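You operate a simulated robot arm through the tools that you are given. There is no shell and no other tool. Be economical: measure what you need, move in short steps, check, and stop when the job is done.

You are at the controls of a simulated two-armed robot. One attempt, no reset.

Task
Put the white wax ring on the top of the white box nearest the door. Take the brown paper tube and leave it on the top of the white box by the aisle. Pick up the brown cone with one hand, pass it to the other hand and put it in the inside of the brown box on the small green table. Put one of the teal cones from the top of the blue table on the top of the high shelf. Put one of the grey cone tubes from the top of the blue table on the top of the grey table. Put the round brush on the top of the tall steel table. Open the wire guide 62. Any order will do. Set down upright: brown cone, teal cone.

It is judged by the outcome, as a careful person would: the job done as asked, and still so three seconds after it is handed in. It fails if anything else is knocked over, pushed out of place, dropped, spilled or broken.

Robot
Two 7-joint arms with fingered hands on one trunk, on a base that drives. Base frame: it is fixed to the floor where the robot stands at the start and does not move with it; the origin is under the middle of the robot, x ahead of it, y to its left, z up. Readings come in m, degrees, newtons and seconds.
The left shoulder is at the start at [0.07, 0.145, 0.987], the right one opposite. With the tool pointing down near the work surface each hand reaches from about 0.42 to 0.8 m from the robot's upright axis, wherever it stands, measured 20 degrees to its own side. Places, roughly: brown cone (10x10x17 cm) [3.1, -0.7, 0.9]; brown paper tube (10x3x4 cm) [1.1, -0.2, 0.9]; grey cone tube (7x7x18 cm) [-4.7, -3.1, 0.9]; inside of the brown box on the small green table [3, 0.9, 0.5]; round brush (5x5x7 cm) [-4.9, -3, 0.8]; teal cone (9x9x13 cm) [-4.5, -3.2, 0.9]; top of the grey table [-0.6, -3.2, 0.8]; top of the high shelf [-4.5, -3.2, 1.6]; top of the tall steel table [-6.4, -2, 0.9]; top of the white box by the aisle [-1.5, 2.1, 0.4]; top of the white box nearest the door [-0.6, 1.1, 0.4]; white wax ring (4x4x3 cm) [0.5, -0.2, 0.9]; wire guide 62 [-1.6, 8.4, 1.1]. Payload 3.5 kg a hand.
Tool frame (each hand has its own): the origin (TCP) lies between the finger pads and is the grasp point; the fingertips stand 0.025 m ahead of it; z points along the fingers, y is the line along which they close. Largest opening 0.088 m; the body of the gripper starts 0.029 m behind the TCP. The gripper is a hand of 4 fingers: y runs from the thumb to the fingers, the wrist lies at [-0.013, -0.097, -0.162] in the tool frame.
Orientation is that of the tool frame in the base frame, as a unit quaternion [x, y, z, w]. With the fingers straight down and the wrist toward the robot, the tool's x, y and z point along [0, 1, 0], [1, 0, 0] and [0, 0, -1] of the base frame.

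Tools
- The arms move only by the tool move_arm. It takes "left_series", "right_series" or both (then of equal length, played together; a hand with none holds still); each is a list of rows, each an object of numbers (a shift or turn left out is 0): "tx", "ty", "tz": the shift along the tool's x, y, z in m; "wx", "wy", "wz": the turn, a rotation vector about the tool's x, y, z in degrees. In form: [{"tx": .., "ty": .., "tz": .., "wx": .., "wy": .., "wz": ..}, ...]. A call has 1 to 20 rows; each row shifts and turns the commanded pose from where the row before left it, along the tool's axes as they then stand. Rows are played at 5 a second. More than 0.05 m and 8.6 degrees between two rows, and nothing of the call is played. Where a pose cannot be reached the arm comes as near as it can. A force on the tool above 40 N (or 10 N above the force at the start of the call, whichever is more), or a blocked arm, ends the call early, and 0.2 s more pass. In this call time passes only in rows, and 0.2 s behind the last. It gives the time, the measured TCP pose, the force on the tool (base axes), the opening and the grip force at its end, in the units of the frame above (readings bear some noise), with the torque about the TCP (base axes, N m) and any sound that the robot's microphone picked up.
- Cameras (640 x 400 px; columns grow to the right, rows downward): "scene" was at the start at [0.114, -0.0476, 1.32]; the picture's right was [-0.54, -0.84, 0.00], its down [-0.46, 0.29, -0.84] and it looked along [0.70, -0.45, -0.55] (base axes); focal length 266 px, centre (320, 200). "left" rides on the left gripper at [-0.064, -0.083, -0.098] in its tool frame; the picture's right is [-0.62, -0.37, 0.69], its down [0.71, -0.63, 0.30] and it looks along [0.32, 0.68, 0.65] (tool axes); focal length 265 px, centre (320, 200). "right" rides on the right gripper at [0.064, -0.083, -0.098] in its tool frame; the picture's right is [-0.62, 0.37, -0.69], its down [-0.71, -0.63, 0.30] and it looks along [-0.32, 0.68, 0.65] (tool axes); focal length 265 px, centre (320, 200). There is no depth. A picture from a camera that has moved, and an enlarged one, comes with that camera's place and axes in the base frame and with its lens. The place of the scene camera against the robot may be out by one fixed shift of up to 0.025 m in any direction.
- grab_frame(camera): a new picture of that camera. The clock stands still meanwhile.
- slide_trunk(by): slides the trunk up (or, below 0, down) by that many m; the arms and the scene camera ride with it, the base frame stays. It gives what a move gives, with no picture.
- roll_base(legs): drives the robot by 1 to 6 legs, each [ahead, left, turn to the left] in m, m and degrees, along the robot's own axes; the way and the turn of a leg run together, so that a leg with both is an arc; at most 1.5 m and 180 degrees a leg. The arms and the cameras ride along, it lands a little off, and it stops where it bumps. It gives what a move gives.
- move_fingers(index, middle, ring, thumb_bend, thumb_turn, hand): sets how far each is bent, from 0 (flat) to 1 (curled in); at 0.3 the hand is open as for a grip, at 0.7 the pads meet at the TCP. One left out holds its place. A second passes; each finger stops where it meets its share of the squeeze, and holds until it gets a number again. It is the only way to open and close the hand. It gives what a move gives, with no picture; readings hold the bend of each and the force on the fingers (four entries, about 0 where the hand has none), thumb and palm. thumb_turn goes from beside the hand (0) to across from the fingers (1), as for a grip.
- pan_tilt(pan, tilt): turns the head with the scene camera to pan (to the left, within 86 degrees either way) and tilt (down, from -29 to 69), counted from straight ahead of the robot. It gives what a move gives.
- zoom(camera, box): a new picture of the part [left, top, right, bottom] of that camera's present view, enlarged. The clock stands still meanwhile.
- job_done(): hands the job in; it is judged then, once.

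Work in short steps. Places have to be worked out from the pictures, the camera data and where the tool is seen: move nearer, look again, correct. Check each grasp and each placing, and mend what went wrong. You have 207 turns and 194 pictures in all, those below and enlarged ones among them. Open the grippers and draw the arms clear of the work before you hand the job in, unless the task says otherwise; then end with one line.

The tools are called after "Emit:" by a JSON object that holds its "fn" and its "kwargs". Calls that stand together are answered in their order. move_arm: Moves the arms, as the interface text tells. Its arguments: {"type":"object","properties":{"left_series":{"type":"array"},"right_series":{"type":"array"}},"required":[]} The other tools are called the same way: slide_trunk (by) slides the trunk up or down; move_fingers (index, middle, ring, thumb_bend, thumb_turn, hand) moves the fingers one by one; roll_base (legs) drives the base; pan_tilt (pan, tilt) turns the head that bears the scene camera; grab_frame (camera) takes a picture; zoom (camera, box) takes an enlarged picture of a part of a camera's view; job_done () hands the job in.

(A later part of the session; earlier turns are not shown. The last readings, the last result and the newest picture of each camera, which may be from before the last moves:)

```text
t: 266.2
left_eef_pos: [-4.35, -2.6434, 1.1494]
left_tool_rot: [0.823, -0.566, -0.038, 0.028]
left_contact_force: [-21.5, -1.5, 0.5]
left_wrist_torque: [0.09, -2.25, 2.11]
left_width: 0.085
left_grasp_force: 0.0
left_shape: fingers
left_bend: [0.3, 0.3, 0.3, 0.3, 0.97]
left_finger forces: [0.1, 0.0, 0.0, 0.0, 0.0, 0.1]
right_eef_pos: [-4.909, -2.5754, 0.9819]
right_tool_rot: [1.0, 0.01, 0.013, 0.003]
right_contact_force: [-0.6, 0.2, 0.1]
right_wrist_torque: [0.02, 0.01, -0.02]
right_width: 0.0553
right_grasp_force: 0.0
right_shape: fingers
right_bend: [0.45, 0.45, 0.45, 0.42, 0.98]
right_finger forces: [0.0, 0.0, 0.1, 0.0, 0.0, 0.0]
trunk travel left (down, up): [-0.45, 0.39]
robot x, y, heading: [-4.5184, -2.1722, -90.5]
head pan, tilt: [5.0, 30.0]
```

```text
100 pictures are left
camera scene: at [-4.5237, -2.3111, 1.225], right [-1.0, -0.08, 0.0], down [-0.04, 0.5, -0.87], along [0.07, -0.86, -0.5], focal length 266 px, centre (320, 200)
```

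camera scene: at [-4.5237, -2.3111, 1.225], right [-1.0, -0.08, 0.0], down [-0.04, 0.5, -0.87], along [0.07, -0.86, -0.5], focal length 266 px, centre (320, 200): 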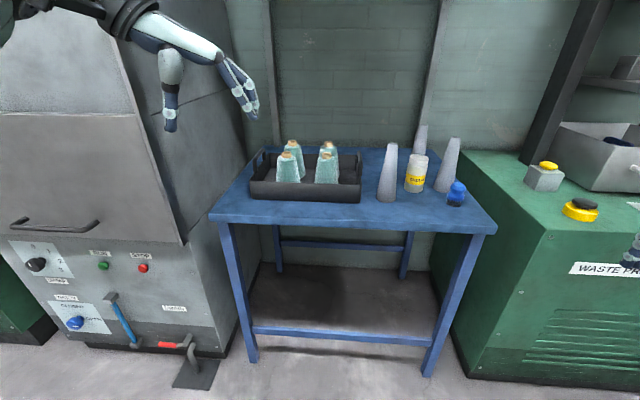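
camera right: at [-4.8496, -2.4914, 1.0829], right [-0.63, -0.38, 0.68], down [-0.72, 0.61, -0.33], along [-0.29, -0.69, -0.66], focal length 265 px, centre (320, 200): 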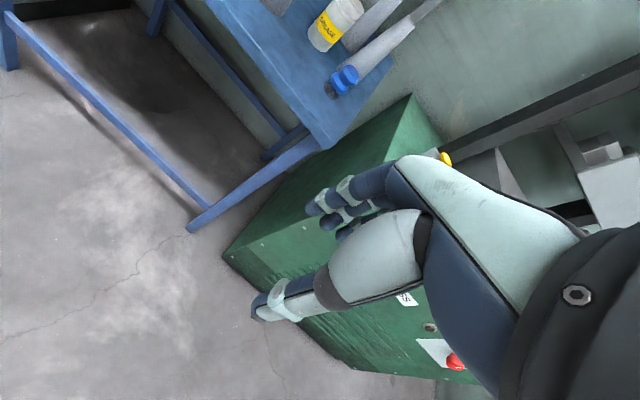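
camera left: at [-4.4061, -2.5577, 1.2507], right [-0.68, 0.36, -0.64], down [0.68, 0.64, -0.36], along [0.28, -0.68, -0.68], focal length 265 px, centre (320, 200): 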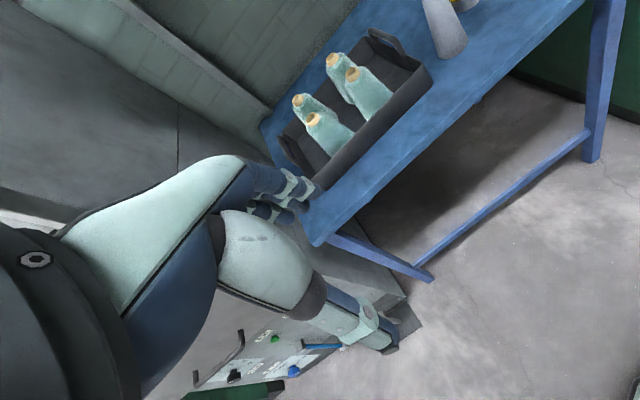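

The same fold collision occurred. I unwind the yaw, pitch up first (which worked before), and then roll.

Emit:
{"fn": "move_arm", "kwargs": {"left_series": [{"wz": -8.2}, {"wz": -8.2}, {"wz": -8.2}, {"wz": -8.2}, {"wz": -8.2}, {"wz": -8.2}, {"wz": -8.2}, {"wz": -8.2}, {"wz": -4}, {"wx": -8.5}, {"wx": -8.5}, {"wx": -8.5}, {"wx": -8.5}, {"wx": -8.5}, {"wx": -8.5}, {"wx": -8.5, "tz": 0.03}, {"tz": 0.04}]}}

Emit:
{"fn": "move_arm", "kwargs": {"left_series": [{"wz": 8.2}, {"wz": 8.2}, {"wz": 8.2}, {"wz": 8.2}, {"wz": 8.2}, {"wz": 8.2}, {"wz": 8.2}, {"wz": 8.2}, {"wz": 8.2}, {"wz": 8.2}, {"wz": 8}]}}

Emit:
{"fn": "grab_frame", "kwargs": {"camera": "scene"}}

```text
t: 269.8
left_eef_pos: [-4.3532, -2.7015, 1.1084]
left_tool_rot: [0.867, 0.027, -0.038, 0.497]
left_contact_force: [-0.3, -0.8, 0.2]
left_wrist_torque: [0.01, -0.01, 0.04]
left_width: 0.0847
left_grasp_force: 0.0
left_shape: fingers
left_bend: [0.3, 0.3, 0.3, 0.3, 0.97]
left_finger forces: [0.0, 0.0, 0.0, 0.0, 0.1, 0.0]
right_eef_pos: [-4.9103, -2.5751, 0.9817]
right_tool_rot: [1.0, 0.011, 0.014, 0.002]
right_contact_force: [0.6, -0.2, -0.5]
right_wrist_torque: [-0.01, -0.02, -0.01]
right_width: 0.0556
right_grasp_force: 0.2
right_shape: fingers
right_bend: [0.45, 0.45, 0.45, 0.42, 0.98]
right_finger forces: [0.1, 0.0, 0.1, 0.1, 0.0, 0.1]
trunk travel left (down, up): [-0.45, 0.39]
robot x, y, heading: [-4.5185, -2.169, -90.4]
head pan, tilt: [5.0, 30.0]
```

```text
t: 272.2
left_eef_pos: [-4.3534, -2.702, 1.1104]
left_tool_rot: [0.631, -0.595, 0.325, 0.379]
left_contact_force: [0.4, 0.4, 0.7]
left_wrist_torque: [0.02, -0.03, -0.02]
left_width: 0.0848
left_grasp_force: 0.0
left_shape: fingers
left_bend: [0.3, 0.3, 0.3, 0.3, 0.97]
left_finger forces: [0.0, 0.1, 0.0, 0.0, 0.0, 0.0]
right_eef_pos: [-4.9095, -2.5753, 0.9823]
right_tool_rot: [1.0, 0.01, 0.013, 0.003]
right_contact_force: [-0.3, -0.7, -0.3]
right_wrist_torque: [0.01, 0.02, -0.03]
right_width: 0.0557
right_grasp_force: 0.2
right_shape: fingers
right_bend: [0.45, 0.45, 0.45, 0.42, 0.98]
right_finger forces: [0.0, 0.1, 0.1, 0.0, 0.0, 0.0]
trunk travel left (down, up): [-0.45, 0.39]
robot x, y, heading: [-4.5173, -2.1672, -90.6]
head pan, tilt: [5.0, 30.0]
```

```text
99 pictures are left
camera scene: at [-4.5241, -2.3112, 1.225], right [-1.0, -0.08, 0.0], down [-0.04, 0.5, -0.87], along [0.07, -0.86, -0.5], focal length 266 px, centre (320, 200)
```

scene: 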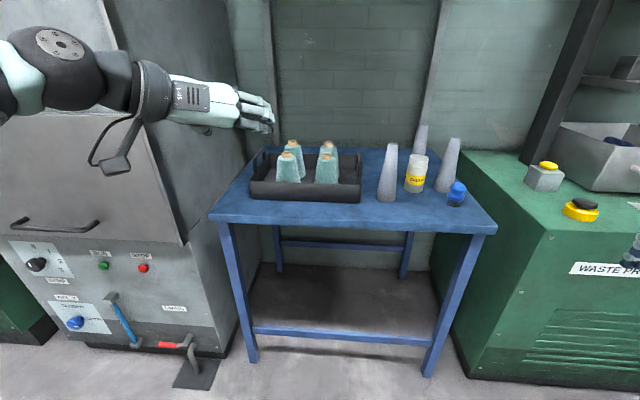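

The hand is in the wanted pose. I level its roll, raise the right hand a bit, and drive closer.

Emit:
{"fn": "move_arm", "kwargs": {"left_series": [{"wz": 6}, {}], "right_series": [{"tz": -0.03}, {"tz": -0.03}]}}

Emit:
{"fn": "roll_base", "kwargs": {"legs": [[0.3, -0.03, 0.5]]}}

Emit:
{"fn": "grab_frame", "kwargs": {"camera": "left"}}

Emit:
{"fn": "pan_tilt", "kwargs": {"pan": 5, "tilt": 45}}

Emit:
{"fn": "grab_frame", "kwargs": {"camera": "scene"}}

```text
t: 272.8
left_eef_pos: [-4.3519, -2.7014, 1.1095]
left_tool_rot: [-0.599, 0.626, -0.344, -0.361]
left_contact_force: [-0.1, -0.8, -0.2]
left_wrist_torque: [-0.02, 0.01, 0.02]
left_width: 0.0848
left_grasp_force: 0.0
left_shape: fingers
left_bend: [0.3, 0.3, 0.3, 0.3, 0.97]
left_finger forces: [0.1, 0.1, 0.1, 0.0, 0.0, 0.0]
right_eef_pos: [-4.9109, -2.573, 1.0431]
right_tool_rot: [1.0, 0.01, 0.012, 0.003]
right_contact_force: [0.2, 0.5, 0.6]
right_wrist_torque: [-0.02, -0.02, 0.01]
right_width: 0.0555
right_grasp_force: 0.1
right_shape: fingers
right_bend: [0.45, 0.45, 0.45, 0.42, 0.98]
right_finger forces: [0.0, 0.0, 0.0, 0.1, 0.0, 0.1]
trunk travel left (down, up): [-0.45, 0.39]
robot x, y, heading: [-4.5192, -2.1728, -90.5]
head pan, tilt: [5.0, 30.0]
```

```text
t: 274.9
left_eef_pos: [-4.3775, -2.9969, 1.109]
left_tool_rot: [-0.604, 0.622, -0.346, -0.359]
left_contact_force: [-0.6, 0.5, -0.3]
left_wrist_torque: [-0.02, -0.01, 0.01]
left_width: 0.0849
left_grasp_force: 0.1
left_shape: fingers
left_bend: [0.3, 0.3, 0.3, 0.3, 0.97]
left_finger forces: [0.1, 0.1, 0.1, 0.1, 0.0, 0.0]
right_eef_pos: [-4.9369, -2.8769, 1.0421]
right_tool_rot: [1.0, 0.017, 0.013, 0.002]
right_contact_force: [-0.5, -0.4, 0.0]
right_wrist_torque: [0.02, 0.01, -0.02]
right_width: 0.0559
right_grasp_force: 0.0
right_shape: fingers
right_bend: [0.45, 0.45, 0.45, 0.42, 0.98]
right_finger forces: [0.0, 0.0, 0.0, 0.0, 0.0, 0.1]
trunk travel left (down, up): [-0.45, 0.39]
robot x, y, heading: [-4.5515, -2.4701, -90.2]
head pan, tilt: [5.0, 30.0]
```

```text
98 pictures are left
camera left: at [-4.2903, -2.8808, 1.1022], right [0.36, -0.3, -0.89], down [0.61, -0.64, 0.46], along [-0.71, -0.71, -0.05], focal length 265 px, centre (320, 200)
```

left: 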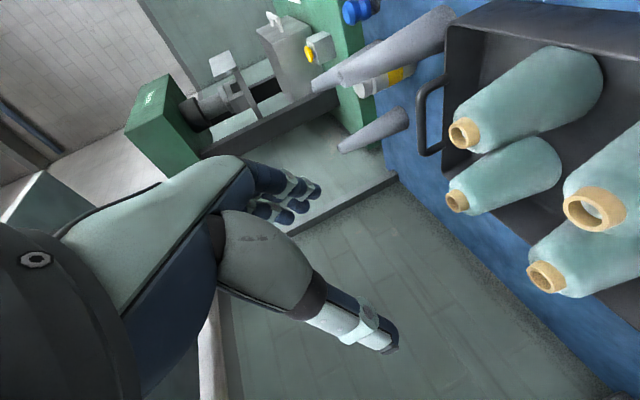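

```text
t: 275.6
left_eef_pos: [-4.3767, -2.9953, 1.1102]
left_tool_rot: [-0.604, 0.622, -0.346, -0.359]
left_contact_force: [0.0, -0.2, 0.8]
left_wrist_torque: [-0.01, -0.02, 0.01]
left_width: 0.0849
left_grasp_force: 0.2
left_shape: fingers
left_bend: [0.3, 0.3, 0.3, 0.3, 0.97]
left_finger forces: [0.1, 0.0, 0.0, 0.0, 0.0, 0.0]
right_eef_pos: [-4.9361, -2.8761, 1.0426]
right_tool_rot: [1.0, 0.017, 0.013, 0.003]
right_contact_force: [0.0, -0.2, -0.8]
right_wrist_torque: [0.0, -0.04, 0.05]
right_width: 0.0554
right_grasp_force: 0.0
right_shape: fingers
right_bend: [0.45, 0.45, 0.45, 0.42, 0.98]
right_finger forces: [0.1, 0.1, 0.1, 0.0, 0.0, 0.0]
trunk travel left (down, up): [-0.45, 0.39]
robot x, y, heading: [-4.547, -2.4669, -89.8]
head pan, tilt: [5.0, 45.0]
```

```text
97 pictures are left
camera scene: at [-4.5533, -2.5985, 1.2025], right [-1.0, -0.09, 0.0], down [-0.06, 0.7, -0.71], along [0.06, -0.7, -0.71], focal length 266 px, centre (320, 200)
```

scene: 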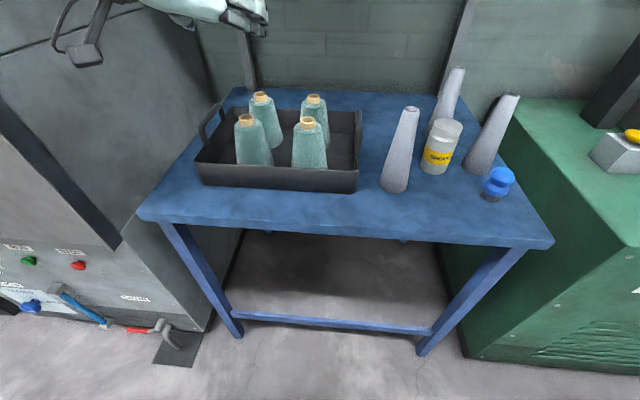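

The front-right cone triangulates to centre [-4.485, -3.087], top 0.92. I go over it and descend to z≈0.96, then check the straddle.

Emit:
{"fn": "move_arm", "kwargs": {"left_series": [{"tx": 0.012, "ty": 0.026, "tz": 0.0205}, {"tx": 0.012, "ty": 0.026, "tz": 0.0205}, {"tx": 0.012, "ty": 0.026, "tz": 0.0205}, {"tx": 0.011, "ty": 0.027, "tz": 0.0205}, {"tx": -0.0325, "tz": 0.019}, {"tx": -0.0325, "tz": 0.019}, {"tx": -0.0325, "tz": 0.019}, {"tx": -0.0325, "tz": 0.019}]}}

Emit:
{"fn": "grab_frame", "kwargs": {"camera": "left"}}

Emit:
{"fn": "zoom", "kwargs": {"camera": "scene", "box": [180, 40, 420, 200]}}

```text
t: 277.4
left_eef_pos: [-4.4855, -3.0888, 0.9584]
left_tool_rot: [-0.604, 0.622, -0.346, -0.359]
left_contact_force: [-0.3, 0.1, 0.3]
left_wrist_torque: [0.01, -0.01, 0.01]
left_width: 0.0849
left_grasp_force: 0.0
left_shape: fingers
left_bend: [0.3, 0.3, 0.3, 0.3, 0.97]
left_finger forces: [0.0, 0.0, 0.0, 0.0, 0.1, 0.1]
right_eef_pos: [-4.9371, -2.8765, 1.0422]
right_tool_rot: [1.0, 0.016, 0.012, 0.002]
right_contact_force: [0.2, -0.4, -0.1]
right_wrist_torque: [0.01, -0.03, -0.03]
right_width: 0.0553
right_grasp_force: 0.1
right_shape: fingers
right_bend: [0.45, 0.45, 0.45, 0.42, 0.98]
right_finger forces: [0.0, 0.0, 0.0, 0.0, 0.0, 0.0]
trunk travel left (down, up): [-0.45, 0.39]
robot x, y, heading: [-4.5485, -2.4655, -89.8]
head pan, tilt: [5.0, 45.0]
```

```text
96 pictures are left
camera left: at [-4.3983, -2.9733, 0.9506], right [0.36, -0.3, -0.89], down [0.61, -0.64, 0.46], along [-0.71, -0.71, -0.05], focal length 265 px, centre (320, 200)
```

left: 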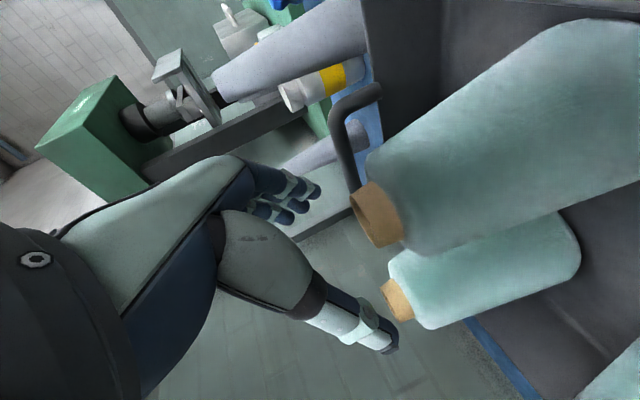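

```text
2.50 times, centred on (300, 120) of scene
camera zoom: at [-4.5535, -2.5994, 1.2024], right [-1.0, -0.09, 0.0], down [-0.06, 0.7, -0.71], along [0.06, -0.7, -0.71], focal length 665 px, centre (370, 400)
```

zoom: 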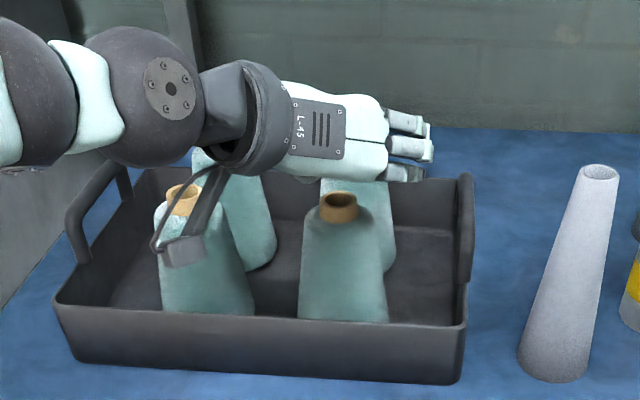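

The cone sits between the fingers' closing plane. The hand's camera stalk must clear the tray's front wall, so I descend carefully to z≈0.895 and check.

Emit:
{"fn": "move_arm", "kwargs": {"left_series": [{"tx": -0.018, "tz": 0.0105}, {"tx": -0.018, "tz": 0.0105}, {"tx": -0.018, "tz": 0.0105}]}}

Emit:
{"fn": "grab_frame", "kwargs": {"camera": "left"}}

Emit:
{"fn": "zoom", "kwargs": {"camera": "scene", "box": [180, 60, 380, 200]}}

```text
t: 278.2
left_eef_pos: [-4.4855, -3.088, 0.8931]
left_tool_rot: [-0.604, 0.623, -0.345, -0.357]
left_contact_force: [1.1, -0.1, 1.3]
left_wrist_torque: [0.02, -0.03, -0.03]
left_width: 0.0854
left_grasp_force: 0.6
left_shape: fingers
left_bend: [0.3, 0.3, 0.3, 0.29, 0.98]
left_finger forces: [0.0, 0.0, 0.1, 0.0, 1.0, 0.0]
right_eef_pos: [-4.9366, -2.8759, 1.0426]
right_tool_rot: [1.0, 0.017, 0.013, 0.002]
right_contact_force: [-1.0, -0.1, 0.5]
right_wrist_torque: [0.01, 0.02, 0.01]
right_width: 0.0556
right_grasp_force: 0.0
right_shape: fingers
right_bend: [0.45, 0.45, 0.45, 0.42, 0.98]
right_finger forces: [0.0, 0.0, 0.0, 0.1, 0.0, 0.1]
trunk travel left (down, up): [-0.45, 0.39]
robot x, y, heading: [-4.5457, -2.4694, -89.4]
head pan, tilt: [5.0, 45.0]
```

```text
94 pictures are left
camera left: at [-4.3986, -2.9723, 0.887], right [0.36, -0.29, -0.89], down [0.61, -0.64, 0.46], along [-0.71, -0.71, -0.05], focal length 265 px, centre (320, 200)
```

left: 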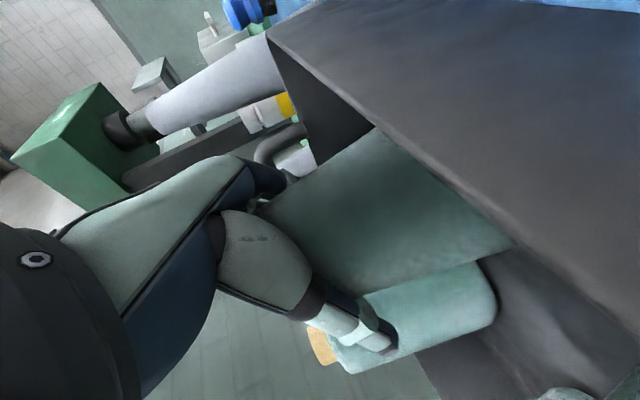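

```text
2.86 times, centred on (280, 130) of scene
camera zoom: at [-4.5529, -2.5986, 1.2023], right [-1.0, -0.09, 0.0], down [-0.06, 0.7, -0.71], along [0.06, -0.7, -0.71], focal length 760 px, centre (434, 400)
```

zoom: 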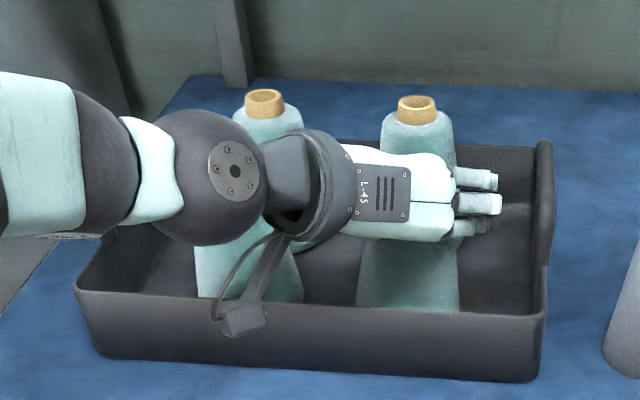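

The cone is inside the grip; the wrist is just above the neighbouring cone's tip. I close here, and then lift straight up.

Emit:
{"fn": "move_fingers", "kwargs": {"hand": "left", "index": 0.62, "middle": 0.62, "ring": 0.62, "thumb_bend": 0.55}}

Emit:
{"fn": "grab_frame", "kwargs": {"camera": "left"}}

```text
t: 279.2
left_eef_pos: [-4.4851, -3.0879, 0.8946]
left_tool_rot: [-0.604, 0.623, -0.346, -0.358]
left_contact_force: [0.4, -0.5, -1.2]
left_wrist_torque: [0.0, -0.02, 0.01]
left_width: 0.0567
left_grasp_force: 19.0
left_shape: fingers
left_bend: [0.42, 0.59, 0.61, 0.46, 0.96]
left_finger forces: [15.6, 2.6, 1.0, 0.1, 19.6, 0.0]
right_eef_pos: [-4.9367, -2.8761, 1.0422]
right_tool_rot: [1.0, 0.017, 0.013, 0.003]
right_contact_force: [-0.1, 0.3, 0.0]
right_wrist_torque: [0.0, 0.01, 0.01]
right_width: 0.0556
right_grasp_force: 0.1
right_shape: fingers
right_bend: [0.45, 0.45, 0.45, 0.42, 0.98]
right_finger forces: [0.0, 0.0, 0.0, 0.0, 0.0, 0.0]
trunk travel left (down, up): [-0.45, 0.39]
robot x, y, heading: [-4.5502, -2.4718, -89.7]
head pan, tilt: [5.0, 45.0]
```

```text
92 pictures are left
camera left: at [-4.3989, -2.9731, 0.8882], right [0.36, -0.3, -0.89], down [0.61, -0.64, 0.46], along [-0.71, -0.71, -0.05], focal length 265 px, centre (320, 200)
```

left: 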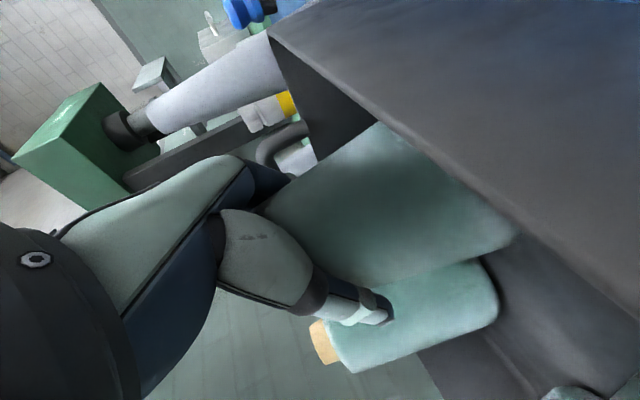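

Gripped at 19 N. I lift vertically with the trunk, first 0.15, and check.

Emit:
{"fn": "slide_trunk", "kwargs": {"by": 0.15}}

Emit:
{"fn": "grab_frame", "kwargs": {"camera": "scene"}}

Emit:
{"fn": "grab_frame", "kwargs": {"camera": "left"}}

```text
t: 281.0
left_eef_pos: [-4.487, -3.0895, 1.0458]
left_tool_rot: [-0.603, 0.623, -0.346, -0.358]
left_contact_force: [0.2, 0.3, -2.5]
left_wrist_torque: [-0.01, -0.01, 0.01]
left_width: 0.0569
left_grasp_force: 19.4
left_shape: fingers
left_bend: [0.42, 0.59, 0.61, 0.46, 0.96]
left_finger forces: [15.8, 2.7, 1.0, 0.0, 19.6, 0.1]
right_eef_pos: [-4.9364, -2.8772, 1.1927]
right_tool_rot: [1.0, 0.017, 0.013, 0.002]
right_contact_force: [-0.1, 0.5, 0.4]
right_wrist_torque: [0.01, -0.01, 0.01]
right_width: 0.0555
right_grasp_force: 0.0
right_shape: fingers
right_bend: [0.45, 0.45, 0.45, 0.42, 0.98]
right_finger forces: [0.1, 0.1, 0.0, 0.1, 0.0, 0.0]
trunk travel left (down, up): [-0.6, 0.24]
robot x, y, heading: [-4.5522, -2.4763, -89.7]
head pan, tilt: [5.0, 45.0]
```

```text
91 pictures are left
camera scene: at [-4.5533, -2.5992, 1.3523], right [-1.0, -0.09, 0.0], down [-0.06, 0.7, -0.71], along [0.06, -0.7, -0.71], focal length 266 px, centre (320, 200)
```

scene: 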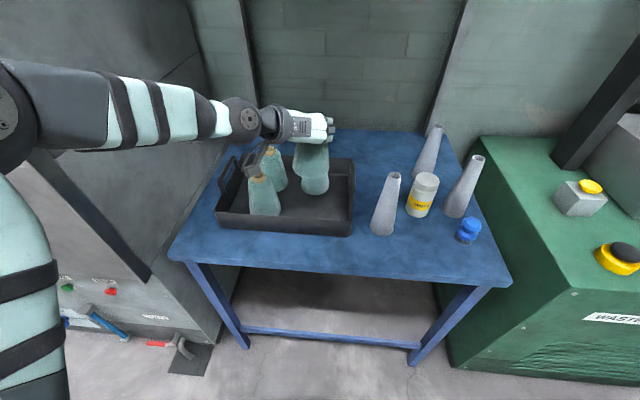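

```text
90 pictures are left
camera left: at [-4.3989, -2.9733, 1.0382], right [0.36, -0.3, -0.89], down [0.61, -0.64, 0.46], along [-0.71, -0.71, -0.05], focal length 265 px, centre (320, 200)
```

left: 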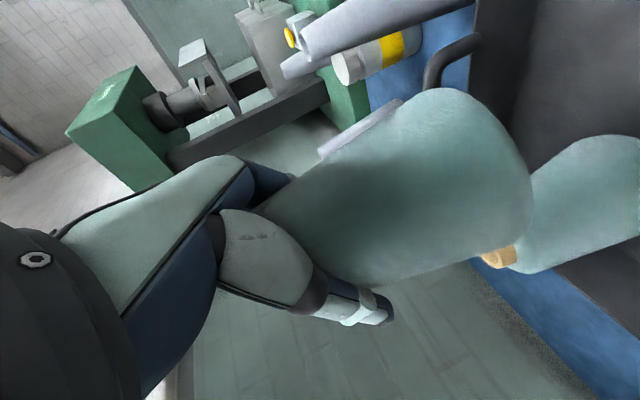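

The cone is held and the rest stand untouched. I back away from the table, raise the trunk fully and lift the arm toward shelf height.

Emit:
{"fn": "roll_base", "kwargs": {"legs": [[-0.4, 0, 0]]}}

Emit:
{"fn": "slide_trunk", "kwargs": {"by": 0.24}}

Emit:
{"fn": "move_arm", "kwargs": {"left_series": [{"tx": 0.033, "tz": -0.032}, {"tx": 0.033, "tz": -0.032}, {"tx": 0.033, "tz": -0.032}, {"tx": 0.033, "tz": -0.032}, {"tx": 0.033, "tz": -0.032}, {"tx": 0.033, "tz": -0.032}, {"tx": 0.033, "tz": -0.032}, {"tx": 0.033, "tz": -0.032}, {"tx": 0.033, "tz": -0.032}, {"tx": 0.03, "tz": -0.02}]}}

Emit:
{"fn": "pan_tilt", "kwargs": {"pan": 0, "tilt": 5}}

Emit:
{"fn": "grab_frame", "kwargs": {"camera": "scene"}}

```text
t: 283.4
left_eef_pos: [-4.4848, -2.6933, 1.0453]
left_tool_rot: [-0.604, 0.622, -0.346, -0.358]
left_contact_force: [0.1, 0.2, -2.5]
left_wrist_torque: [0.01, 0.04, -0.01]
left_width: 0.0567
left_grasp_force: 19.1
left_shape: fingers
left_bend: [0.42, 0.59, 0.61, 0.46, 0.96]
left_finger forces: [15.7, 2.7, 0.9, 0.1, 19.6, 0.0]
right_eef_pos: [-4.938, -2.483, 1.1929]
right_tool_rot: [1.0, 0.018, 0.013, 0.002]
right_contact_force: [-0.9, -0.1, 0.2]
right_wrist_torque: [0.01, 0.02, -0.02]
right_width: 0.0557
right_grasp_force: 0.1
right_shape: fingers
right_bend: [0.45, 0.45, 0.45, 0.42, 0.98]
right_finger forces: [0.0, 0.0, 0.0, 0.1, 0.1, 0.1]
trunk travel left (down, up): [-0.6, 0.24]
robot x, y, heading: [-4.5533, -2.0723, -89.5]
head pan, tilt: [5.0, 45.0]
```

```text
t: 285.9
left_eef_pos: [-4.4849, -2.6928, 1.2857]
left_tool_rot: [-0.604, 0.622, -0.347, -0.358]
left_contact_force: [0.5, 0.6, -1.6]
left_wrist_torque: [-0.04, 0.04, 0.02]
left_width: 0.057
left_grasp_force: 20.3
left_shape: fingers
left_bend: [0.42, 0.59, 0.61, 0.46, 0.96]
left_finger forces: [15.7, 2.7, 1.0, 0.0, 19.4, 0.0]
right_eef_pos: [-4.9373, -2.4818, 1.432]
right_tool_rot: [1.0, 0.017, 0.014, 0.003]
right_contact_force: [-0.6, -1.3, 0.4]
right_wrist_torque: [0.01, 0.0, -0.02]
right_width: 0.0555
right_grasp_force: 0.0
right_shape: fingers
right_bend: [0.45, 0.45, 0.45, 0.42, 0.98]
right_finger forces: [0.0, 0.0, 0.0, 0.1, 0.0, 0.1]
trunk travel left (down, up): [-0.84, 0.0]
robot x, y, heading: [-4.5504, -2.0737, -89.7]
head pan, tilt: [5.0, 45.0]
```

```text
t: 288.1
left_eef_pos: [-4.4867, -2.5681, 1.692]
left_tool_rot: [-0.603, 0.622, -0.347, -0.359]
left_contact_force: [-0.2, 0.1, -3.1]
left_wrist_torque: [0.0, -0.01, 0.02]
left_width: 0.0563
left_grasp_force: 18.7
left_shape: fingers
left_bend: [0.43, 0.59, 0.61, 0.46, 0.96]
left_finger forces: [15.5, 2.7, 0.9, 0.0, 18.5, 0.0]
left hand out of reach, approached as far as the arm can: row 9, 10
right_eef_pos: [-4.9377, -2.4802, 1.432]
right_tool_rot: [1.0, 0.019, 0.013, 0.004]
right_contact_force: [0.7, 0.1, 0.3]
right_wrist_torque: [0.0, 0.0, -0.02]
right_width: 0.0558
right_grasp_force: 0.0
right_shape: fingers
right_bend: [0.45, 0.45, 0.45, 0.42, 0.98]
right_finger forces: [0.1, 0.1, 0.0, 0.1, 0.1, 0.0]
trunk travel left (down, up): [-0.84, 0.0]
robot x, y, heading: [-4.5531, -2.0722, -89.8]
head pan, tilt: [5.0, 45.0]
```

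```text
t: 289.2
left_eef_pos: [-4.4861, -2.5729, 1.6923]
left_tool_rot: [-0.605, 0.622, -0.346, -0.357]
left_contact_force: [-0.3, -0.8, -1.8]
left_wrist_torque: [-0.03, 0.03, 0.0]
left_width: 0.0563
left_grasp_force: 18.2
left_shape: fingers
left_bend: [0.43, 0.59, 0.61, 0.46, 0.96]
left_finger forces: [15.4, 2.6, 0.8, 0.0, 18.5, 0.1]
right_eef_pos: [-4.9369, -2.4844, 1.4321]
right_tool_rot: [1.0, 0.017, 0.014, 0.003]
right_contact_force: [-0.2, 0.3, 0.3]
right_wrist_torque: [-0.02, 0.01, 0.0]
right_width: 0.0558
right_grasp_force: 0.2
right_shape: fingers
right_bend: [0.45, 0.45, 0.45, 0.42, 0.98]
right_finger forces: [0.0, 0.1, 0.0, 0.0, 0.0, 0.0]
trunk travel left (down, up): [-0.84, 0.0]
robot x, y, heading: [-4.5516, -2.0758, -89.5]
head pan, tilt: [0.0, 5.0]
```

```text
89 pictures are left
camera scene: at [-4.5617, -2.2158, 1.6552], right [-1.0, -0.01, 0.0], down [0.0, 0.09, -1.0], along [0.01, -1.0, -0.09], focal length 266 px, centre (320, 200)
```

scene: 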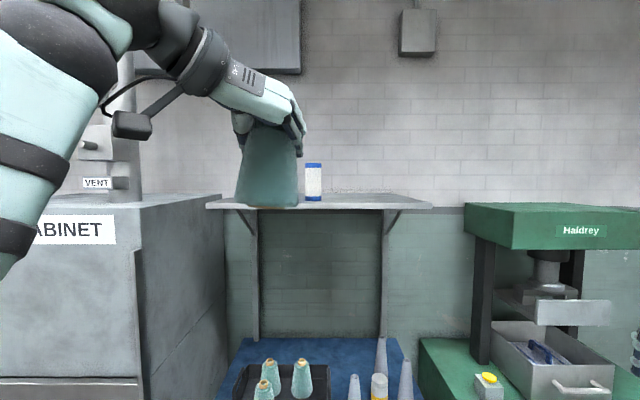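

The shelf top measures ≈1.57–1.60 with its front edge at y≈-3.04; free space is right of the blue spool, x≈-4.74. The right arm would then be near the press, so I first tuck it back to the side.

Emit:
{"fn": "move_arm", "kwargs": {"right_series": [{"ty": -0.03, "tx": -0.02, "tz": 0.03}, {"ty": -0.03, "tx": -0.02, "tz": 0.03}, {"ty": -0.03, "tx": -0.02, "tz": 0.03}, {"ty": -0.03, "tx": -0.02, "tz": 0.03}, {"ty": -0.03, "tx": -0.02, "tz": 0.03}, {"ty": -0.03, "tx": -0.01, "tz": 0.03}, {"ty": -0.03, "tz": 0.03}, {"ty": -0.03, "tz": 0.03}]}}

Emit:
{"fn": "grab_frame", "kwargs": {"camera": "right"}}

```text
t: 291.0
left_eef_pos: [-4.4896, -2.5703, 1.6918]
left_tool_rot: [-0.604, 0.622, -0.347, -0.359]
left_contact_force: [-0.4, -0.2, -0.6]
left_wrist_torque: [-0.03, 0.03, 0.0]
left_width: 0.0566
left_grasp_force: 18.3
left_shape: fingers
left_bend: [0.43, 0.59, 0.61, 0.46, 0.96]
left_finger forces: [15.4, 2.8, 0.8, 0.0, 18.4, 0.0]
right_eef_pos: [-5.0525, -2.2469, 1.1879]
right_tool_rot: [1.0, 0.018, 0.013, 0.003]
right_contact_force: [-0.6, 0.6, 0.7]
right_wrist_torque: [-0.01, -0.04, 0.0]
right_width: 0.0553
right_grasp_force: 0.0
right_shape: fingers
right_bend: [0.45, 0.45, 0.45, 0.42, 0.98]
right_finger forces: [0.0, 0.0, 0.1, 0.1, 0.0, 0.0]
trunk travel left (down, up): [-0.84, 0.0]
robot x, y, heading: [-4.5527, -2.0722, -89.7]
head pan, tilt: [0.0, 5.0]
```

```text
88 pictures are left
camera right: at [-4.9933, -2.1621, 1.2888], right [-0.62, -0.39, 0.68], down [-0.73, 0.6, -0.33], along [-0.28, -0.7, -0.66], focal length 265 px, centre (320, 200)
```

right: 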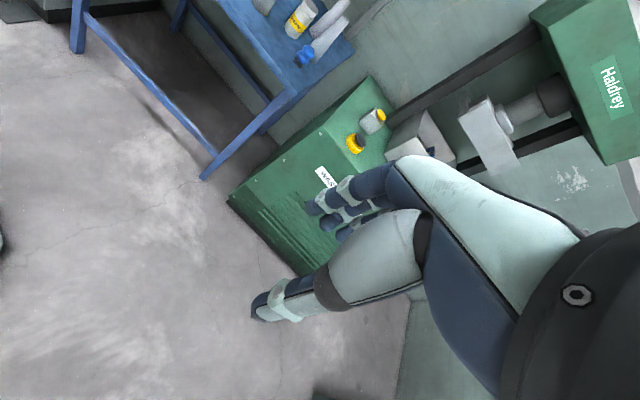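

The right arm is safely tucked. I strafe right and advance to just before the shelf edge, to check height clearance.

Emit:
{"fn": "roll_base", "kwargs": {"legs": [[0, -0.25, 0], [0.28, 0, 0]]}}

Emit:
{"fn": "grab_frame", "kwargs": {"camera": "scene"}}

Emit:
{"fn": "grab_frame", "kwargs": {"camera": "left"}}

```text
t: 294.4
left_eef_pos: [-4.7353, -2.8484, 1.6943]
left_tool_rot: [-0.604, 0.622, -0.347, -0.359]
left_contact_force: [0.5, 0.7, -2.0]
left_wrist_torque: [-0.05, 0.01, -0.01]
left_width: 0.0563
left_grasp_force: 18.7
left_shape: fingers
left_bend: [0.43, 0.59, 0.61, 0.46, 0.96]
left_finger forces: [15.6, 2.7, 0.9, 0.1, 18.4, 0.0]
right_eef_pos: [-5.2975, -2.5254, 1.1891]
right_tool_rot: [1.0, 0.016, 0.014, 0.004]
right_contact_force: [-0.4, -0.2, 0.0]
right_wrist_torque: [0.01, 0.01, 0.02]
right_width: 0.0557
right_grasp_force: 0.0
right_shape: fingers
right_bend: [0.45, 0.45, 0.45, 0.42, 0.98]
right_finger forces: [0.0, 0.0, 0.1, 0.1, 0.0, 0.1]
trunk travel left (down, up): [-0.84, 0.0]
robot x, y, heading: [-4.7999, -2.3534, -89.8]
head pan, tilt: [0.0, 5.0]
```

```text
87 pictures are left
camera scene: at [-4.8088, -2.4923, 1.6558], right [-1.0, 0.0, 0.0], down [0.0, 0.09, -1.0], along [0.0, -1.0, -0.09], focal length 266 px, centre (320, 200)
```

scene: 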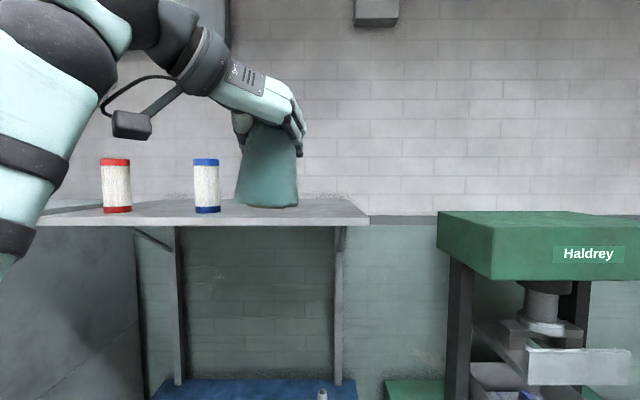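

```text
86 pictures are left
camera left: at [-4.6483, -2.733, 1.6861], right [0.36, -0.3, -0.88], down [0.61, -0.64, 0.46], along [-0.71, -0.71, -0.05], focal length 265 px, centre (320, 200)
```

left: 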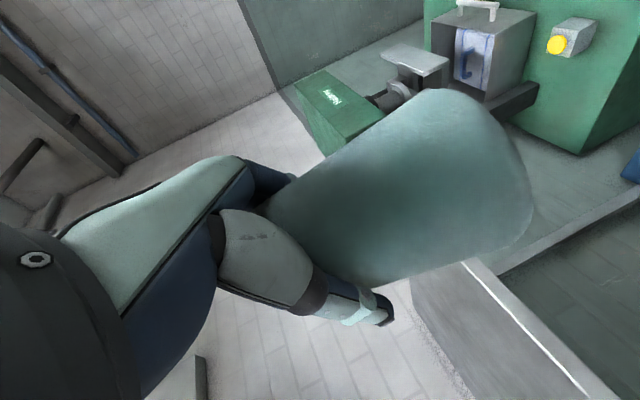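

The cone has about 4 cm clearance over the shelf. I advance 0.25 m so it is above the shelf.

Emit:
{"fn": "roll_base", "kwargs": {"legs": [[0.25, 0, 0]]}}

Emit:
{"fn": "grab_frame", "kwargs": {"camera": "scene"}}

Emit:
{"fn": "grab_frame", "kwargs": {"camera": "left"}}

```text
t: 296.2
left_eef_pos: [-4.7334, -3.0942, 1.6942]
left_tool_rot: [-0.603, 0.621, -0.347, -0.36]
left_contact_force: [-0.3, 0.1, -1.5]
left_wrist_torque: [-0.04, -0.02, -0.01]
left_width: 0.0562
left_grasp_force: 18.7
left_shape: fingers
left_bend: [0.43, 0.59, 0.61, 0.46, 0.96]
left_finger forces: [15.5, 2.6, 0.9, 0.0, 18.4, 0.0]
right_eef_pos: [-5.2957, -2.771, 1.1885]
right_tool_rot: [1.0, 0.017, 0.013, 0.004]
right_contact_force: [-0.1, 0.2, 0.3]
right_wrist_torque: [-0.03, 0.0, 0.0]
right_width: 0.0557
right_grasp_force: 0.2
right_shape: fingers
right_bend: [0.45, 0.45, 0.45, 0.42, 0.98]
right_finger forces: [0.0, 0.1, 0.1, 0.1, 0.1, 0.0]
trunk travel left (down, up): [-0.84, 0.0]
robot x, y, heading: [-4.7922, -2.6041, -89.9]
head pan, tilt: [0.0, 5.0]
```

```text
85 pictures are left
camera scene: at [-4.8073, -2.7382, 1.6559], right [-1.0, 0.0, 0.0], down [0.0, 0.08, -1.0], along [0.0, -1.0, -0.08], focal length 266 px, centre (320, 200)
```

scene: 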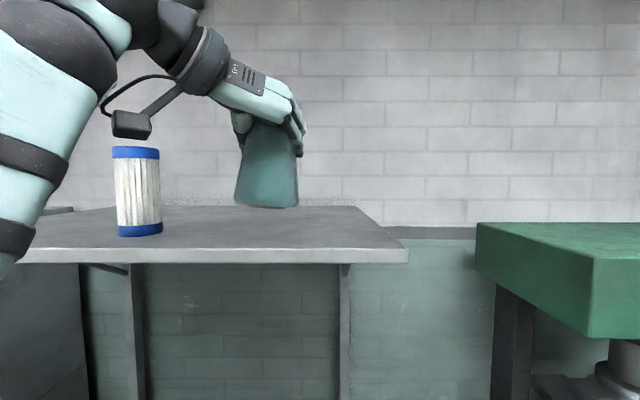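

```text
84 pictures are left
camera left: at [-4.6468, -2.9784, 1.6866], right [0.36, -0.3, -0.88], down [0.61, -0.64, 0.47], along [-0.71, -0.71, -0.04], focal length 265 px, centre (320, 200)
```

left: 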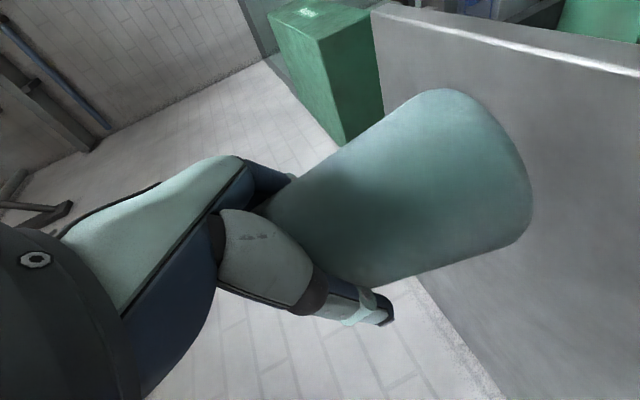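

The shelf front edge is at y≈-3.03, so the cone should go about 5 cm deeper. The camera stalk comes near the blue spool, so I shift 3 cm right, then go forward and slightly down.

Emit:
{"fn": "move_arm", "kwargs": {"left_series": [{"ty": 0.03}, {"tx": 0.004, "tz": 0.031}, {"tx": 0.004, "tz": 0.031}]}}

Emit:
{"fn": "grab_frame", "kwargs": {"camera": "scene"}}

```text
t: 297.0
left_eef_pos: [-4.7663, -3.1522, 1.6552]
left_tool_rot: [-0.605, 0.622, -0.345, -0.358]
left_contact_force: [0.2, -0.6, -1.2]
left_wrist_torque: [-0.02, 0.01, -0.02]
left_width: 0.0564
left_grasp_force: 18.9
left_shape: fingers
left_bend: [0.43, 0.59, 0.61, 0.46, 0.96]
left_finger forces: [15.5, 2.8, 0.9, 0.0, 18.4, 0.0]
left hand out of reach, approached as far as the arm can: row 2, 3
right_eef_pos: [-5.296, -2.7802, 1.1885]
right_tool_rot: [1.0, 0.017, 0.013, 0.001]
right_contact_force: [0.5, -0.4, -1.0]
right_wrist_torque: [0.04, 0.01, 0.03]
right_width: 0.0556
right_grasp_force: 0.1
right_shape: fingers
right_bend: [0.45, 0.45, 0.45, 0.42, 0.98]
right_finger forces: [0.0, 0.1, 0.0, 0.0, 0.0, 0.0]
trunk travel left (down, up): [-0.84, 0.0]
robot x, y, heading: [-4.8001, -2.601, -89.8]
head pan, tilt: [0.0, 5.0]
```

```text
83 pictures are left
camera scene: at [-4.8064, -2.7489, 1.6548], right [-1.0, 0.0, 0.0], down [0.0, 0.09, -1.0], along [0.0, -1.0, -0.09], focal length 266 px, centre (320, 200)
```

scene: 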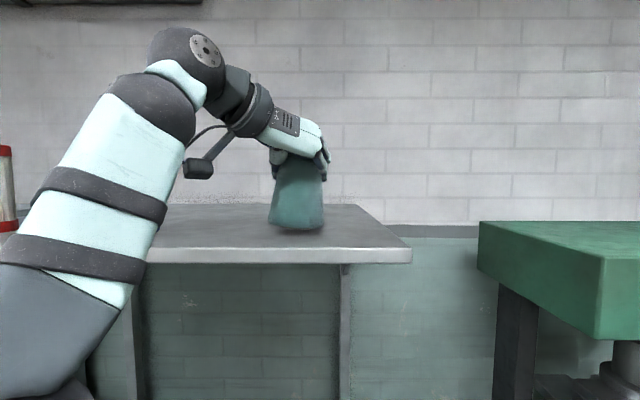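

The cone is at y≈-3.15 and almost touching the shelf. I lower in small steps until I feel contact.

Emit:
{"fn": "move_arm", "kwargs": {"left_series": [{"tx": -0.004, "tz": 0.002}, {"tx": -0.004, "tz": 0.002}]}}

Emit:
{"fn": "zoom", "kwargs": {"camera": "scene", "box": [240, 130, 360, 250]}}

```text
t: 297.6
left_eef_pos: [-4.7661, -3.1445, 1.6496]
left_tool_rot: [-0.604, 0.621, -0.346, -0.361]
left_contact_force: [0.5, 1.2, 5.1]
left_wrist_torque: [0.07, 0.04, -0.04]
left_width: 0.0565
left_grasp_force: 20.6
left_shape: fingers
left_bend: [0.43, 0.59, 0.61, 0.46, 0.97]
left_finger forces: [16.4, 2.9, 1.5, 0.1, 19.8, 0.0]
right_eef_pos: [-5.2962, -2.7754, 1.1896]
right_tool_rot: [1.0, 0.017, 0.013, 0.002]
right_contact_force: [-0.9, 0.6, -0.4]
right_wrist_torque: [0.02, 0.01, 0.03]
right_width: 0.0558
right_grasp_force: 0.1
right_shape: fingers
right_bend: [0.45, 0.45, 0.45, 0.42, 0.98]
right_finger forces: [0.0, 0.1, 0.0, 0.0, 0.0, 0.0]
trunk travel left (down, up): [-0.84, 0.0]
robot x, y, heading: [-4.7984, -2.6016, -89.7]
head pan, tilt: [0.0, 5.0]
```

```text
3.33 times, centred on (300, 190) of scene
camera zoom: at [-4.8063, -2.7434, 1.6555], right [-1.0, 0.0, 0.0], down [0.0, 0.09, -1.0], along [0.0, -1.0, -0.09], focal length 886 px, centre (387, 233)
```

zoom: 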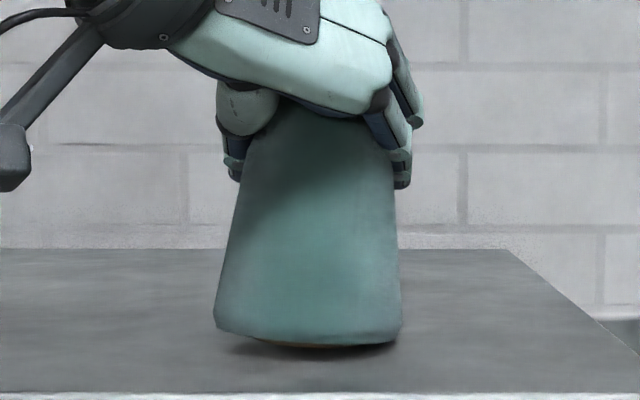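

Contact felt (5 N); the cone leans about 4°. I level it with a small roll, settle it, then open gradually.

Emit:
{"fn": "move_arm", "kwargs": {"left_series": [{"wz": -1.8}, {"wz": -1.7}, {"tx": -0.002, "tz": 0.001}]}}

Emit:
{"fn": "zoom", "kwargs": {"camera": "scene", "box": [240, 130, 360, 250]}}

```text
t: 298.4
left_eef_pos: [-4.7659, -3.1399, 1.6489]
left_tool_rot: [0.622, -0.602, 0.336, 0.371]
left_contact_force: [2.3, 0.6, 8.0]
left_wrist_torque: [-0.05, -0.08, 0.03]
left_width: 0.0567
left_grasp_force: 20.7
left_shape: fingers
left_bend: [0.43, 0.59, 0.61, 0.46, 0.98]
left_finger forces: [14.3, 3.4, 1.9, 0.0, 21.2, 0.1]
right_eef_pos: [-5.2959, -2.7726, 1.1907]
right_tool_rot: [1.0, 0.016, 0.012, 0.003]
right_contact_force: [0.0, 0.4, 0.3]
right_wrist_torque: [-0.07, -0.01, 0.03]
right_width: 0.0555
right_grasp_force: 0.0
right_shape: fingers
right_bend: [0.45, 0.45, 0.45, 0.42, 0.98]
right_finger forces: [0.0, 0.0, 0.0, 0.0, 0.0, 0.0]
trunk travel left (down, up): [-0.84, 0.0]
robot x, y, heading: [-4.7952, -2.5997, -90.1]
head pan, tilt: [0.0, 5.0]
```

```text
3.33 times, centred on (300, 190) of scene
camera zoom: at [-4.8063, -2.7396, 1.6558], right [-1.0, 0.0, 0.0], down [0.0, 0.09, -1.0], along [0.0, -1.0, -0.09], focal length 886 px, centre (387, 233)
```

zoom: 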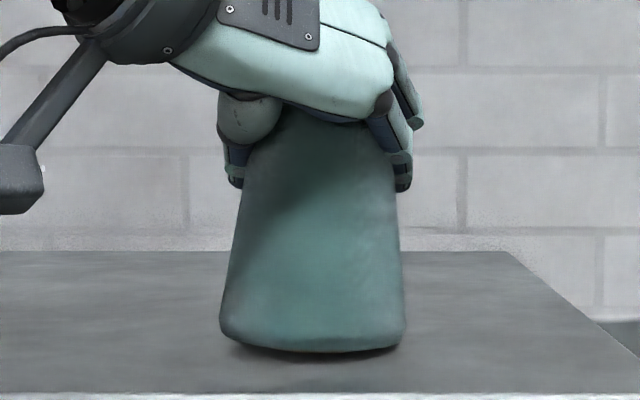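

Nearly level and in contact at 8 N. I open the hand in two stages.

Emit:
{"fn": "move_fingers", "kwargs": {"hand": "left", "index": 0.4, "middle": 0.4, "ring": 0.4, "thumb_bend": 0.4}}

Emit:
{"fn": "move_fingers", "kwargs": {"hand": "left", "index": 0.25, "middle": 0.25, "ring": 0.25, "thumb_bend": 0.28}}

Emit:
{"fn": "zoom", "kwargs": {"camera": "scene", "box": [200, 100, 400, 260]}}

```text
t: 299.4
left_eef_pos: [-4.7664, -3.1423, 1.6471]
left_tool_rot: [0.622, -0.602, 0.336, 0.37]
left_contact_force: [1.8, 1.2, 3.9]
left_wrist_torque: [0.07, -0.1, 0.0]
left_width: 0.0683
left_grasp_force: 3.7
left_shape: fingers
left_bend: [0.39, 0.4, 0.4, 0.38, 0.99]
left_finger forces: [2.0, 0.0, 0.0, 0.0, 4.5, 0.0]
right_eef_pos: [-5.2946, -2.773, 1.19]
right_tool_rot: [1.0, 0.016, 0.012, 0.003]
right_contact_force: [0.8, 0.9, 0.6]
right_wrist_torque: [0.0, 0.02, -0.01]
right_width: 0.0556
right_grasp_force: 0.0
right_shape: fingers
right_bend: [0.45, 0.45, 0.45, 0.42, 0.98]
right_finger forces: [0.0, 0.0, 0.1, 0.0, 0.0, 0.1]
trunk travel left (down, up): [-0.84, 0.0]
robot x, y, heading: [-4.8004, -2.6022, -89.5]
head pan, tilt: [0.0, 5.0]
```

```text
t: 300.4
left_eef_pos: [-4.7681, -3.1446, 1.6473]
left_tool_rot: [0.622, -0.603, 0.335, 0.37]
left_contact_force: [1.1, -0.5, -0.1]
left_wrist_torque: [-0.01, 0.01, -0.02]
left_width: 0.0922
left_grasp_force: 0.1
left_shape: fingers
left_bend: [0.25, 0.25, 0.25, 0.28, 0.98]
left_finger forces: [0.0, 0.0, 0.0, 0.1, 0.4, 0.0]
right_eef_pos: [-5.2952, -2.7752, 1.1884]
right_tool_rot: [1.0, 0.016, 0.013, 0.003]
right_contact_force: [-0.6, -0.6, -0.4]
right_wrist_torque: [0.0, 0.01, 0.0]
right_width: 0.0557
right_grasp_force: 0.0
right_shape: fingers
right_bend: [0.45, 0.45, 0.45, 0.42, 0.98]
right_finger forces: [0.1, 0.1, 0.0, 0.0, 0.0, 0.1]
trunk travel left (down, up): [-0.84, 0.0]
robot x, y, heading: [-4.7943, -2.6007, -89.6]
head pan, tilt: [0.0, 5.0]
```

```text
2.50 times, centred on (300, 180) of scene
camera zoom: at [-4.8073, -2.7428, 1.6554], right [-1.0, 0.0, 0.0], down [0.0, 0.09, -1.0], along [0.0, -1.0, -0.09], focal length 665 px, centre (370, 250)
```

zoom: 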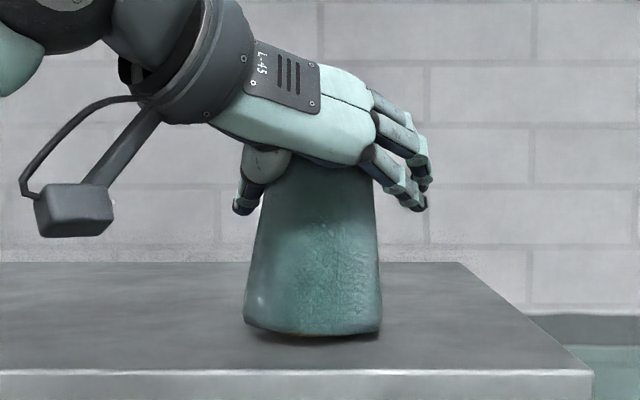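

The hand is open, but the cone still looks slightly tilted, probably resting on palm or thumb. I retreat a little along the hand's axis and re-check.

Emit:
{"fn": "move_arm", "kwargs": {"left_series": [{"tz": -0.01}, {"tz": -0.015}]}}

Emit:
{"fn": "zoom", "kwargs": {"camera": "scene", "box": [200, 100, 400, 260]}}

```text
t: 301.0
left_eef_pos: [-4.7668, -3.1195, 1.661]
left_tool_rot: [0.622, -0.603, 0.335, 0.371]
left_contact_force: [1.0, 0.5, 0.1]
left_wrist_torque: [-0.03, 0.02, 0.01]
left_width: 0.0926
left_grasp_force: 0.0
left_shape: fingers
left_bend: [0.25, 0.25, 0.25, 0.28, 0.98]
left_finger forces: [0.0, 0.1, 0.0, 0.0, 0.0, 0.0]
right_eef_pos: [-5.296, -2.7746, 1.189]
right_tool_rot: [1.0, 0.017, 0.014, 0.003]
right_contact_force: [0.8, 0.1, 0.3]
right_wrist_torque: [-0.02, 0.0, 0.03]
right_width: 0.0554
right_grasp_force: 0.1
right_shape: fingers
right_bend: [0.45, 0.45, 0.45, 0.42, 0.98]
right_finger forces: [0.0, 0.0, 0.1, 0.0, 0.0, 0.1]
trunk travel left (down, up): [-0.84, 0.0]
robot x, y, heading: [-4.8003, -2.6038, -89.8]
head pan, tilt: [0.0, 5.0]
```

```text
2.50 times, centred on (300, 180) of scene
camera zoom: at [-4.807, -2.7407, 1.6556], right [-1.0, 0.0, 0.0], down [0.0, 0.09, -1.0], along [0.0, -1.0, -0.09], focal length 665 px, centre (370, 250)
```

zoom: 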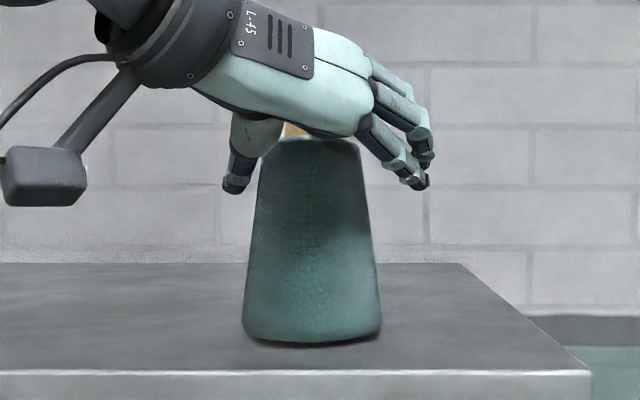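

The cone now stands upright on the shelf. I withdraw the hand and back the base off, then verify.

Emit:
{"fn": "move_arm", "kwargs": {"left_series": [{"tz": -0.03}, {"tz": -0.04}, {"tz": -0.04}]}}

Emit:
{"fn": "roll_base", "kwargs": {"legs": [[-0.45, 0, 0]]}}

Emit:
{"fn": "grab_frame", "kwargs": {"camera": "scene"}}

```text
t: 301.8
left_eef_pos: [-4.7646, -3.0262, 1.7167]
left_tool_rot: [0.622, -0.603, 0.336, 0.369]
left_contact_force: [0.3, -0.3, -1.1]
left_wrist_torque: [0.02, -0.06, -0.01]
left_width: 0.0924
left_grasp_force: 0.1
left_shape: fingers
left_bend: [0.25, 0.25, 0.25, 0.28, 0.98]
left_finger forces: [0.1, 0.0, 0.0, 0.0, 0.1, 0.0]
right_eef_pos: [-5.2962, -2.7734, 1.1887]
right_tool_rot: [1.0, 0.016, 0.013, 0.003]
right_contact_force: [0.1, -1.0, -0.6]
right_wrist_torque: [-0.01, -0.01, -0.02]
right_width: 0.0556
right_grasp_force: 0.0
right_shape: fingers
right_bend: [0.45, 0.45, 0.45, 0.42, 0.98]
right_finger forces: [0.0, 0.0, 0.0, 0.1, 0.0, 0.0]
trunk travel left (down, up): [-0.84, 0.0]
robot x, y, heading: [-4.7988, -2.5979, -89.8]
head pan, tilt: [0.0, 5.0]
```

```text
t: 304.5
left_eef_pos: [-4.7641, -2.5834, 1.7152]
left_tool_rot: [0.623, -0.603, 0.335, 0.368]
left_contact_force: [-0.3, -0.1, 0.5]
left_wrist_torque: [-0.02, 0.02, -0.04]
left_width: 0.0924
left_grasp_force: 0.1
left_shape: fingers
left_bend: [0.25, 0.25, 0.25, 0.28, 0.98]
left_finger forces: [0.0, 0.1, 0.1, 0.0, 0.0, 0.1]
right_eef_pos: [-5.298, -2.3281, 1.1879]
right_tool_rot: [1.0, 0.018, 0.013, 0.002]
right_contact_force: [0.1, -0.7, -0.4]
right_wrist_torque: [0.05, -0.02, 0.03]
right_width: 0.0557
right_grasp_force: 0.1
right_shape: fingers
right_bend: [0.45, 0.45, 0.45, 0.42, 0.98]
right_finger forces: [0.0, 0.0, 0.1, 0.1, 0.0, 0.0]
trunk travel left (down, up): [-0.84, 0.0]
robot x, y, heading: [-4.7979, -2.1536, -90.2]
head pan, tilt: [0.0, 5.0]
```

```text
78 pictures are left
camera scene: at [-4.809, -2.296, 1.6552], right [-1.0, 0.0, 0.0], down [0.0, 0.09, -1.0], along [0.0, -1.0, -0.09], focal length 266 px, centre (320, 200)
```

scene: 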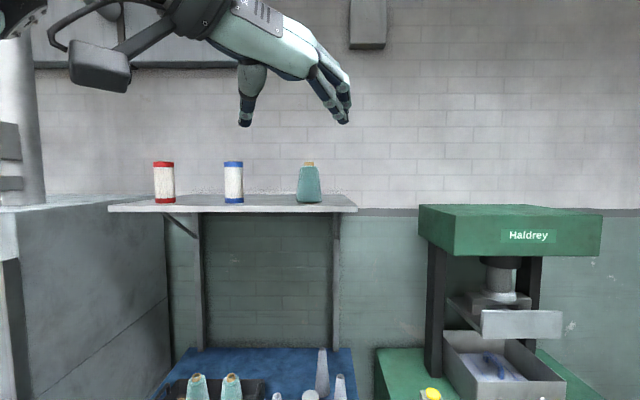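

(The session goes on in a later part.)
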